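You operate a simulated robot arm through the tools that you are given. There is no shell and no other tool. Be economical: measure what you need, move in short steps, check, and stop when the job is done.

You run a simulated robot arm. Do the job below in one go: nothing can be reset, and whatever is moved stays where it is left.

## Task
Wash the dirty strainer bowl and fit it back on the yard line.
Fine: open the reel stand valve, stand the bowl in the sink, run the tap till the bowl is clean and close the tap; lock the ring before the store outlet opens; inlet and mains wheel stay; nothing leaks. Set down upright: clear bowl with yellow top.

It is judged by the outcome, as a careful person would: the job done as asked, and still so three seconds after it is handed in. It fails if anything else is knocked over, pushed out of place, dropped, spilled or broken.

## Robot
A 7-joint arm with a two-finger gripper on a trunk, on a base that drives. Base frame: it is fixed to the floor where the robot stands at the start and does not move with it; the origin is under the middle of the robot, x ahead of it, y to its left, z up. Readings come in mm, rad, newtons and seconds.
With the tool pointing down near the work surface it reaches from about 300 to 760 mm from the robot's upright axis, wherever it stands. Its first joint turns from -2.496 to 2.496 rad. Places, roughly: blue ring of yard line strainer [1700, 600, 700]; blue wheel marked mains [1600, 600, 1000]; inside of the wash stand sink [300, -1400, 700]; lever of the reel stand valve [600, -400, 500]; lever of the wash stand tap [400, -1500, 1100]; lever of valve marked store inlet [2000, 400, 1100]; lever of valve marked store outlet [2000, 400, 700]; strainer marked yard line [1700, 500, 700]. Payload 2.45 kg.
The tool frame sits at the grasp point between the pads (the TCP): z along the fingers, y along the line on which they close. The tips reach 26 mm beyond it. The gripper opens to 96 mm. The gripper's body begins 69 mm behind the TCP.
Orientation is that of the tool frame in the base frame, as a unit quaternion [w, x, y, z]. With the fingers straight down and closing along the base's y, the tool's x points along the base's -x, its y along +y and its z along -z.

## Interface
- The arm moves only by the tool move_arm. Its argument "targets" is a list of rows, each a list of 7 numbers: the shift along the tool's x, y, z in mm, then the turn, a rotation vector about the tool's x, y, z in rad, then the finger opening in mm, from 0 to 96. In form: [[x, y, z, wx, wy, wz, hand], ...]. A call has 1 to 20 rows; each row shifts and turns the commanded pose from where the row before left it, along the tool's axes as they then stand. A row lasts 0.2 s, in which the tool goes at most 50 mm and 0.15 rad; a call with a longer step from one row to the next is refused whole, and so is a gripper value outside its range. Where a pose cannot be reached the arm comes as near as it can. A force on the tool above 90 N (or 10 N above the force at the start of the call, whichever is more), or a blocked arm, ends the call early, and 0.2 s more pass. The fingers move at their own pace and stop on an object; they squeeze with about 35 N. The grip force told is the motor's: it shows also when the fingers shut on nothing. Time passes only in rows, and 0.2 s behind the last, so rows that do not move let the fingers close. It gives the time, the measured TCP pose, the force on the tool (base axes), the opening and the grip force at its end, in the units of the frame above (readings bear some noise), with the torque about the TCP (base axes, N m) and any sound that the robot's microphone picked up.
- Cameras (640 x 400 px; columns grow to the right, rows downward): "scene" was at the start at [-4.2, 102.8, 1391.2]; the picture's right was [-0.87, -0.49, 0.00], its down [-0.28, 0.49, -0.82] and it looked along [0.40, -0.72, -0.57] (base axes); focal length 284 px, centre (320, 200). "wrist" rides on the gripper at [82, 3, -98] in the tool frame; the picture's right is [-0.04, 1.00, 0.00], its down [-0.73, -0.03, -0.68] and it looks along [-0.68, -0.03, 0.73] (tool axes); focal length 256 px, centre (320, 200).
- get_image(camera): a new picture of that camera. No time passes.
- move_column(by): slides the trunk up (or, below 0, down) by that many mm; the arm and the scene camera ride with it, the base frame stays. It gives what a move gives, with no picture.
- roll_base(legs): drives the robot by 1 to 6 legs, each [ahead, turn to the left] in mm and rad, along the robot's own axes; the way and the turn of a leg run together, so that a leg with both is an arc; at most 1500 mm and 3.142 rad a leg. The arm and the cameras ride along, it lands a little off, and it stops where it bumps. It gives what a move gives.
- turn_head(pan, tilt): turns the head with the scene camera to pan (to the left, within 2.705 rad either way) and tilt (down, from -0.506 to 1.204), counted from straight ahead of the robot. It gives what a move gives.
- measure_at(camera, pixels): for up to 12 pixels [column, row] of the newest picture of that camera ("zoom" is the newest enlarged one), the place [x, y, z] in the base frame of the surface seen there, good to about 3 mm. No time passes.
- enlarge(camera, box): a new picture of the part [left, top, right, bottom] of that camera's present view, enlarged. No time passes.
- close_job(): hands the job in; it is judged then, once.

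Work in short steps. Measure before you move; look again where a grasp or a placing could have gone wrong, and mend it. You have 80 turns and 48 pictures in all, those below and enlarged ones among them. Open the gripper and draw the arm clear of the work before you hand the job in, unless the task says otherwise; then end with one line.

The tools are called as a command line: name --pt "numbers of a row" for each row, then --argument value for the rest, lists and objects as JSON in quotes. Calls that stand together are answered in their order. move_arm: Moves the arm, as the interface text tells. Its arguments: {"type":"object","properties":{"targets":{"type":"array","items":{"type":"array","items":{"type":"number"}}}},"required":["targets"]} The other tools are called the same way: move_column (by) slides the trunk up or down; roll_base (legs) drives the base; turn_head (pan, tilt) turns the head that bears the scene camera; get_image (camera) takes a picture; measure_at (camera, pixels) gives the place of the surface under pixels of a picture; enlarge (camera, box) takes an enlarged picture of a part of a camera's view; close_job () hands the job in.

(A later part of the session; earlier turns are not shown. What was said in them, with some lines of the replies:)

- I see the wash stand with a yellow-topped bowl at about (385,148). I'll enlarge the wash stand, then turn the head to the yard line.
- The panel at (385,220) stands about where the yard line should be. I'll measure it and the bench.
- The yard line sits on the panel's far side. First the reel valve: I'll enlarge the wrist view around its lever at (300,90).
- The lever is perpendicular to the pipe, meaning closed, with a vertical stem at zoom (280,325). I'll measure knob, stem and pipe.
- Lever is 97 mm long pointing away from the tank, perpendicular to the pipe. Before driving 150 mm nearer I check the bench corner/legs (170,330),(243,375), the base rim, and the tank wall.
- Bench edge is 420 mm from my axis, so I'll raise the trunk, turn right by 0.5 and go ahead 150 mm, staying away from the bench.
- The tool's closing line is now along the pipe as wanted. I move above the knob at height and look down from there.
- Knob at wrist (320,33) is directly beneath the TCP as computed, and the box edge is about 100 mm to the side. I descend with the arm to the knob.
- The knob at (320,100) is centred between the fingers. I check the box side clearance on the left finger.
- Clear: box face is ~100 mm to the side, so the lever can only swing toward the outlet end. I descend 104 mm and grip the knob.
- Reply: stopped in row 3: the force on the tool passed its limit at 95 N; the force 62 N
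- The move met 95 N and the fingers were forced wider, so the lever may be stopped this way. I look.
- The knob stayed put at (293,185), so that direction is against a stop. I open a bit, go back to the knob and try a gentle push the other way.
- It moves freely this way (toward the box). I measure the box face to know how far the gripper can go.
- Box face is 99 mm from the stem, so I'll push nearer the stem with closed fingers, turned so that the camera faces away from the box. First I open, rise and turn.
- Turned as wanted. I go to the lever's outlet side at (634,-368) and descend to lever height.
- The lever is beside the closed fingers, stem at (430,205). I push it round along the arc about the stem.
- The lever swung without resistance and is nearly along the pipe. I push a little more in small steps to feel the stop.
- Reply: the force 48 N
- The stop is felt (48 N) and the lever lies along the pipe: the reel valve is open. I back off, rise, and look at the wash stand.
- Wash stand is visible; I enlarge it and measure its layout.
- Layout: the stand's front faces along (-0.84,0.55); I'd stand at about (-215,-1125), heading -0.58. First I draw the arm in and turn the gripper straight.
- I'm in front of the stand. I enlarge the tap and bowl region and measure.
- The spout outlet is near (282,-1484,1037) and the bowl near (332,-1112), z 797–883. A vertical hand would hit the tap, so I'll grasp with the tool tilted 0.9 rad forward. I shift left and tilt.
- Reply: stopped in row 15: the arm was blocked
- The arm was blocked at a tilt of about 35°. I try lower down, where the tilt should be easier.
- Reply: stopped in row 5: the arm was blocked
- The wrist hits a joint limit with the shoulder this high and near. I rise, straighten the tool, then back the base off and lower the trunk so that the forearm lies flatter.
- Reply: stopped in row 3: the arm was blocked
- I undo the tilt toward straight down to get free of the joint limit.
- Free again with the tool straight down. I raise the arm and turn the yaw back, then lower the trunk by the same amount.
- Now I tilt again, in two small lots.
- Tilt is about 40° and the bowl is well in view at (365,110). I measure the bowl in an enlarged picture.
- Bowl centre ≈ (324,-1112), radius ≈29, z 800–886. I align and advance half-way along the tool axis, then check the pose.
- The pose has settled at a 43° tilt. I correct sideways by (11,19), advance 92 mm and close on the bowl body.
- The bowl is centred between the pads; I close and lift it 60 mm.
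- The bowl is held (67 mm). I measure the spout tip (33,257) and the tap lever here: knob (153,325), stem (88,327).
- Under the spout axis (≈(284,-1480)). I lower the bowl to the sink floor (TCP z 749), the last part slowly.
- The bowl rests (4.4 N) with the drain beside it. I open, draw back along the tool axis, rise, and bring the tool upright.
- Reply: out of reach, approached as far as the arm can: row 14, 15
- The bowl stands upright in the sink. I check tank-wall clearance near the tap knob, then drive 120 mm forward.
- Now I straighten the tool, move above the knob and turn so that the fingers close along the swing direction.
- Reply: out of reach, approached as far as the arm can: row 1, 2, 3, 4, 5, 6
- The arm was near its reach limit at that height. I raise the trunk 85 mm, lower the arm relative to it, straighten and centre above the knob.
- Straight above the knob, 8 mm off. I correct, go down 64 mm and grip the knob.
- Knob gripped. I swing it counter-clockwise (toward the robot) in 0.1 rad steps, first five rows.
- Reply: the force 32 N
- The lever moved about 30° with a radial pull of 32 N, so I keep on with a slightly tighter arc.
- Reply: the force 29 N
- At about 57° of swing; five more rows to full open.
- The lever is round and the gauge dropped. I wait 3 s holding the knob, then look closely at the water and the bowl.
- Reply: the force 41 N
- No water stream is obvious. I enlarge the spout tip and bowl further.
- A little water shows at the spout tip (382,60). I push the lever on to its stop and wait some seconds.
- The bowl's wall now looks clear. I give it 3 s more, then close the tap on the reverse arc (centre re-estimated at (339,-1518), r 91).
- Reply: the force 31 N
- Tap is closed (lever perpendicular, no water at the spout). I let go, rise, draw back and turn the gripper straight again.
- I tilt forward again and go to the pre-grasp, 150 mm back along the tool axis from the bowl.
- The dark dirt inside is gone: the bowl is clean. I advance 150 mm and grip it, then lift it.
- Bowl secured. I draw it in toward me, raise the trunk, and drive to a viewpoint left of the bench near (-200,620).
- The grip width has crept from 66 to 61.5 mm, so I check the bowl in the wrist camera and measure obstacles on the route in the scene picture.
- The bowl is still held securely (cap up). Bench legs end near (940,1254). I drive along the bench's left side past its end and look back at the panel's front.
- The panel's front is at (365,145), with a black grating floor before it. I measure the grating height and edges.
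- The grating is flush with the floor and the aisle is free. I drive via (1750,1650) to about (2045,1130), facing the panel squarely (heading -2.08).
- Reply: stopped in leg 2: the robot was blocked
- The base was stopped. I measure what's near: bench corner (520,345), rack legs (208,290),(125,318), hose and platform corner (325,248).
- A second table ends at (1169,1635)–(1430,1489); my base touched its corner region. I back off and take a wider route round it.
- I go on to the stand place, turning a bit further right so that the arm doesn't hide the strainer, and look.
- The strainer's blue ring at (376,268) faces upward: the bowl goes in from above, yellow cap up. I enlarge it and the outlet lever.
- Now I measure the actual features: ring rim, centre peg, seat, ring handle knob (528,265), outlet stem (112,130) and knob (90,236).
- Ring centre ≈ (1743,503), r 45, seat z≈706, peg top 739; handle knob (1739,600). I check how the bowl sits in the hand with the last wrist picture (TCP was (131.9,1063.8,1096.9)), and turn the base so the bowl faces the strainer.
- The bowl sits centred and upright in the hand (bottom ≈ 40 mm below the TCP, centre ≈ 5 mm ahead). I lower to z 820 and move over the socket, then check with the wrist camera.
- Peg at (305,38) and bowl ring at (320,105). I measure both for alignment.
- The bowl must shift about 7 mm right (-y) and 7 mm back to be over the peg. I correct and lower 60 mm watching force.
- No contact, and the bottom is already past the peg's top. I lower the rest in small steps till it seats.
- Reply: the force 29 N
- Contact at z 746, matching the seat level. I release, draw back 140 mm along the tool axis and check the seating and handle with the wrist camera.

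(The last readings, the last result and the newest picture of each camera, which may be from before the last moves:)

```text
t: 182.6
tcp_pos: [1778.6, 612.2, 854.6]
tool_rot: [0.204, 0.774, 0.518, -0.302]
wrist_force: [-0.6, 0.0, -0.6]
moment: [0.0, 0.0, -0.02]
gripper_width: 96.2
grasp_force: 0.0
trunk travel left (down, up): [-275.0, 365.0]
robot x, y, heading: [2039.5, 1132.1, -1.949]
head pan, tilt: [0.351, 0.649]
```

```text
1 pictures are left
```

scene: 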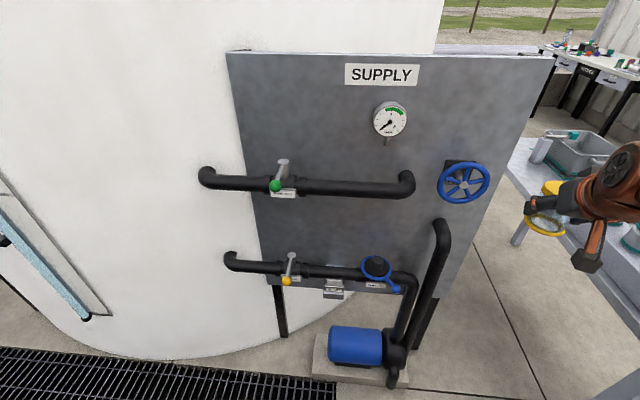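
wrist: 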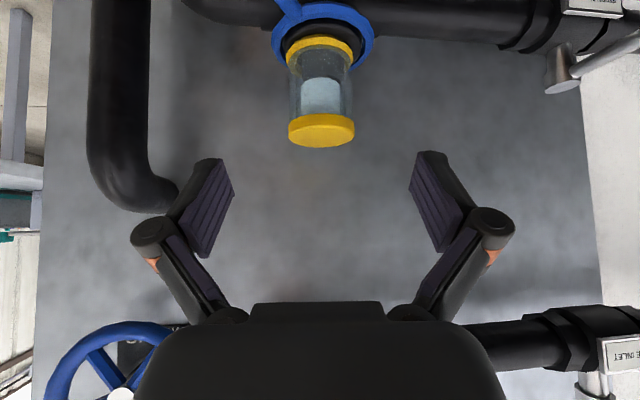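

The bowl stands upright inside the blue ring. I measure the bowl, ring and handle precisely.

measure_at --camera "wrist" --pixels '[[320, 140], [292, 130], [351, 128], [320, 120], [292, 58], [349, 50], [318, 48], [278, 45], [369, 40], [323, 66], [287, 6], [320, 12]]'

measure_at --camera "wrist" --pixels '[[320, 40], [295, 60], [300, 32], [345, 28], [280, 2], [283, 15], [560, 80], [608, 50], [350, 30], [310, 68]]'

```text
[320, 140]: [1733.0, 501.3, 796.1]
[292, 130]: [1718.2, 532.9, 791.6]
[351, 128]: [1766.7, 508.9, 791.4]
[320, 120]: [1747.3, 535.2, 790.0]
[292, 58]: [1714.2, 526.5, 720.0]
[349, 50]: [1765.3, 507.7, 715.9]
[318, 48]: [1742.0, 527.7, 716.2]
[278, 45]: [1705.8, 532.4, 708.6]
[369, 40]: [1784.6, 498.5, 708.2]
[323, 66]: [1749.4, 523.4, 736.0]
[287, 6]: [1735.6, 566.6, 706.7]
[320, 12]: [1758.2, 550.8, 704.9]
```

```text
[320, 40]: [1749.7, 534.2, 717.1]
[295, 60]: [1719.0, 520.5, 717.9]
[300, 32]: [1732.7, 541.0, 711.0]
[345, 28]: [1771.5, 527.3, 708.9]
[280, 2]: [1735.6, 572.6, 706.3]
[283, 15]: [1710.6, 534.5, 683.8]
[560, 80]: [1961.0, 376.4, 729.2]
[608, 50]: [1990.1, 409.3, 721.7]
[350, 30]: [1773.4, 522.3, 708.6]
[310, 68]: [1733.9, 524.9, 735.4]
```

The bowl is seated (cap top ≈796, base on the seat) and centred within about 4 mm. The ring handle points along +y from (1737,507); I'll push it with closed fingers, first going to its right side.

move_arm --pt "10.3 -21.1 33.5 0 0 0 0" --pt "10.3 -21.1 33.5 0 0 0 0" --pt "10.3 -21.1 33.5 0 0 0 0" --pt "0 0 0 0 0 0 0" --pt "0 0 0 0 0 0 0" --pt "0 0 0 0 0 0 0" --pt "15 0 16 0 0 0 0" --pt "15 0 16 0 0 0 0" --pt "0 0 0 0 0 0 0"

```text
t: 184.6
tcp_pos: [1702.7, 593.5, 716.1]
tool_rot: [0.203, 0.774, 0.518, -0.304]
wrist_force: [0.4, 0.1, -1.3]
moment: [-0.02, -0.01, -0.03]
gripper_width: 0.0
grasp_force: 28.3
trunk travel left (down, up): [-275.0, 365.0]
robot x, y, heading: [2042.2, 1129.9, -1.944]
head pan, tilt: [0.351, 0.649]
```

In place. I push gently leftward (clockwise from above) by about 15°.

move_arm --pt "1.8 9.8 -1.6 0 0 0 0" --pt "3.1 6.4 -2.8 0 0 0 0" --pt "3.1 6.4 -2.9 0 0 0 0" --pt "0 0 0 0 0 0 0"

```text
t: 185.6
tcp_pos: [1728.3, 594.5, 715.8]
tool_rot: [0.204, 0.774, 0.518, -0.302]
wrist_force: [-0.5, 0.5, -0.3]
moment: [-0.03, 0.05, 0.0]
gripper_width: 0.0
grasp_force: 28.0
trunk travel left (down, up): [-275.0, 365.0]
robot x, y, heading: [2042.2, 1131.8, -1.947]
head pan, tilt: [0.351, 0.649]
```

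It moves freely. I continue along the arc toward the lock stop.

move_arm --pt "4.3 14.3 -4.0 0 0 0 0" --pt "2.6 15 -2.4 0 0 0 0" --pt "0.6 15.4 -0.6 0 0 0 0" --pt "-1.4 15.2 1.3 0 0 0 0" --pt "-1.6 7.4 1.5 0 0 0 0" --pt "-1.6 7.4 1.5 0 0 0 0" --pt "0 0 0 0 0 0 0"

```text
t: 187.2
tcp_pos: [1799.9, 569.1, 716.6]
tool_rot: [0.203, 0.774, 0.518, -0.303]
wrist_force: [-0.1, 0.0, 0.1]
moment: [-0.02, -0.01, -0.02]
gripper_width: 0.2
grasp_force: 28.3
trunk travel left (down, up): [-275.0, 365.0]
robot x, y, heading: [2036.2, 1129.9, -1.951]
head pan, tilt: [0.351, 0.649]
```

Still free. I continue to 0° and feel for the stop.

move_arm --pt "-2.6 6.9 2.4 0 0 0 0" --pt "-2.6 6.9 2.4 0 0 0 0" --pt "-3.4 6.1 3.1 0 0 0 0" --pt "-3.4 6.1 3.1 0 0 0 0" --pt "-4.1 5.3 3.8 0 0 0 0" --pt "-4.1 5.3 3.8 0 0 0 0" --pt "0 0 0 0 0 0 0"

```text
t: 187.9
tcp_pos: [1803.1, 564.8, 717.0]
tool_rot: [0.2, 0.779, 0.512, -0.301]
wrist_force: [-16.5, 44.6, 26.5]
moment: [-0.14, 0.17, -0.43]
gripper_width: 0.0
grasp_force: 28.8
trunk travel left (down, up): [-275.0, 365.0]
robot x, y, heading: [2037.6, 1131.2, -1.951]
head pan, tilt: [0.351, 0.649]
stopped in row 3: the force on the tool passed its limit at 102 N (the readings are from after the stop); the commanded pose is now the measured one
```

The ring hit a firm stop after about 62°: locked. I back off, then carry the closed fingers over to the left side of the outlet lever (stem (1966,366), knob (2020,447)).

move_arm --pt "0 0 -20 0 0 0 0" --pt "0 0 -35 0 0 0 0" --pt "0 0 -35 0 0 0 0" --pt "-12.8 35.6 8.9 0 0 0 0" --pt "-12.8 35.6 8.9 0 0 0 0" --pt "-12.8 35.6 8.9 0 0 0 0" --pt "-12.8 35.6 8.9 0 0 0 0" --pt "-12.8 35.6 8.9 0 0 0 0" --pt "-12.8 35.6 8.9 0 0 0 0" --pt "-12.8 35.6 8.9 0 0 0 0" --pt "-12.8 35.6 8.9 0 0 0 0" --pt "0 0 0 0 0 0 0"

```text
t: 190.5
tcp_pos: [2044.1, 391.9, 796.2]
tool_rot: [0.198, 0.778, 0.515, -0.3]
wrist_force: [-0.7, -0.1, -0.4]
moment: [-0.01, -0.02, 0.03]
gripper_width: 0.0
grasp_force: 28.6
trunk travel left (down, up): [-275.0, 365.0]
robot x, y, heading: [2040.9, 1128.7, -1.95]
head pan, tilt: [0.351, 0.649]
```

I lower beside the lever and push it rightward (counter-clockwise) gently about 15°.

move_arm --pt "20.3 0 22 0 0 0 0" --pt "20.3 0 22 0 0 0 0" --pt "5.6 -18.3 -5.2 0 0 0 0" --pt "4.1 -16.8 -3.8 0 0 0 0" --pt "1.4 -6 -1.3 0 0 0 0" --pt "1.3 -6.1 -1.2 0 0 0 0" --pt "0.6 -6.2 -0.5 0 0 0 0" --pt "0.6 -6.2 -0.5 0 0 0 0" --pt "0 0 0 0 0 0 0"

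```text
t: 192.5
tcp_pos: [1994.2, 433.3, 737.5]
tool_rot: [0.199, 0.778, 0.514, -0.301]
wrist_force: [0.9, 0.6, 0.5]
moment: [-0.01, -0.04, 0.01]
gripper_width: 0.1
grasp_force: 28.8
trunk travel left (down, up): [-275.0, 365.0]
robot x, y, heading: [2039.0, 1131.4, -1.953]
head pan, tilt: [0.351, 0.649]
```

It yields. I continue along the arc to the full quarter turn, stopping on force.

move_arm --pt "-0.6 -12.6 0.6 0 0 0 0" --pt "-2.1 -12.3 2.0 0 0 0 0" --pt "-3.5 -11.6 3.2 0 0 0 0" --pt "-5.1 -10.5 4.7 0 0 0 0" --pt "-6.3 -9.2 5.8 0 0 0 0" --pt "-3.7 -3.8 3.4 0 0 0 0" --pt "-3.7 -3.8 3.4 0 0 0 0" --pt "-4.1 -2.9 3.8 0 0 0 0" --pt "-4.1 -2.9 3.8 0 0 0 0" --pt "0 0 0 0 0 0 0"

```text
t: 194.3
tcp_pos: [1926.3, 426.8, 735.9]
tool_rot: [0.196, 0.778, 0.518, -0.297]
wrist_force: [23.9, 41.3, 22.8]
moment: [-0.01, 0.14, -0.18]
gripper_width: 0.0
grasp_force: 28.5
trunk travel left (down, up): [-275.0, 365.0]
robot x, y, heading: [2041.8, 1129.9, -1.945]
head pan, tilt: [0.351, 0.649]
stopped in row 9: the force on the tool passed its limit at 103 N (the readings are from after the stop); the commanded pose is now the measured one
```

Firm stop at the quarter turn: the outlet is open. I draw the arm back and take the last picture to check.

move_arm --pt "0 5 -20 0 0 0 0" --pt "0 0 -40 0 0 0 0" --pt "0 0 -40 0 0 0 0" --pt "0 0 -45 0 0 0 30" --pt "0 40 -20 0 0 0 60" --pt "0 45 0 0 0 0 60" --pt "0 45 0 0 0 0 60" --pt "0 45 0 0 0 0 60" --pt "0 45 0 0 0 0 60" --pt "0 0 0 0 0 0 60"

turn_head --pan 0.1 --tilt 0.7

enlarge --camera "scene" --box '[180, 70, 480, 260]'

```text
t: 196.5
tcp_pos: [2174.8, 438.1, 856.6]
tool_rot: [0.195, 0.779, 0.518, -0.296]
wrist_force: [-0.1, 0.3, 1.2]
moment: [0.01, -0.01, -0.01]
gripper_width: 60.0
grasp_force: 0.0
trunk travel left (down, up): [-275.0, 365.0]
robot x, y, heading: [2038.1, 1136.6, -1.953]
head pan, tilt: [0.351, 0.649]
```

```text
t: 197.3
tcp_pos: [2174.9, 437.9, 856.6]
tool_rot: [0.195, 0.779, 0.518, -0.297]
wrist_force: [-0.6, -0.4, -0.2]
moment: [-0.03, 0.02, 0.01]
gripper_width: 60.1
grasp_force: 0.0
trunk travel left (down, up): [-275.0, 365.0]
robot x, y, heading: [2039.6, 1132.7, -1.947]
head pan, tilt: [0.099, 0.7]
```

```text
2.11 times, centred on (330, 165) of scene
```

zoom: 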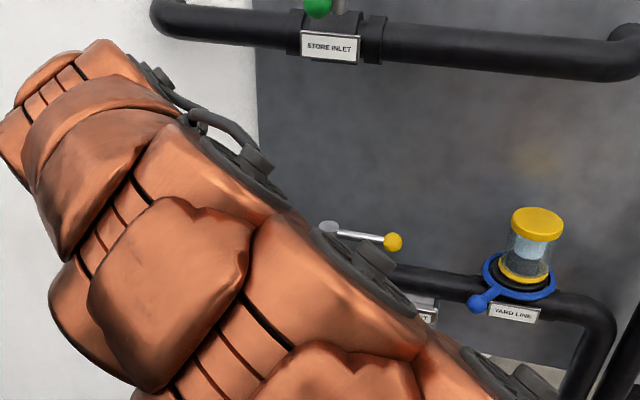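

The last picture shows the bowl upright with its cap on top and the ring handle locked to the left at zoom (482,300). The outlet lever lies along the pipe, the inlet is untouched, no leak shows and the arm is clear. I hand the job in.

close_job

```text
The job is handed in.
```

The bowl is washed and back on the yard line, cap up. The ring was locked before I opened the store outlet, the reel stand valve is open and the tap is closed. I left the store inlet and mains wheel alone, and the last picture showed no leak. On the way there my base was stopped near the second table; I backed off and saw nothing shifted.
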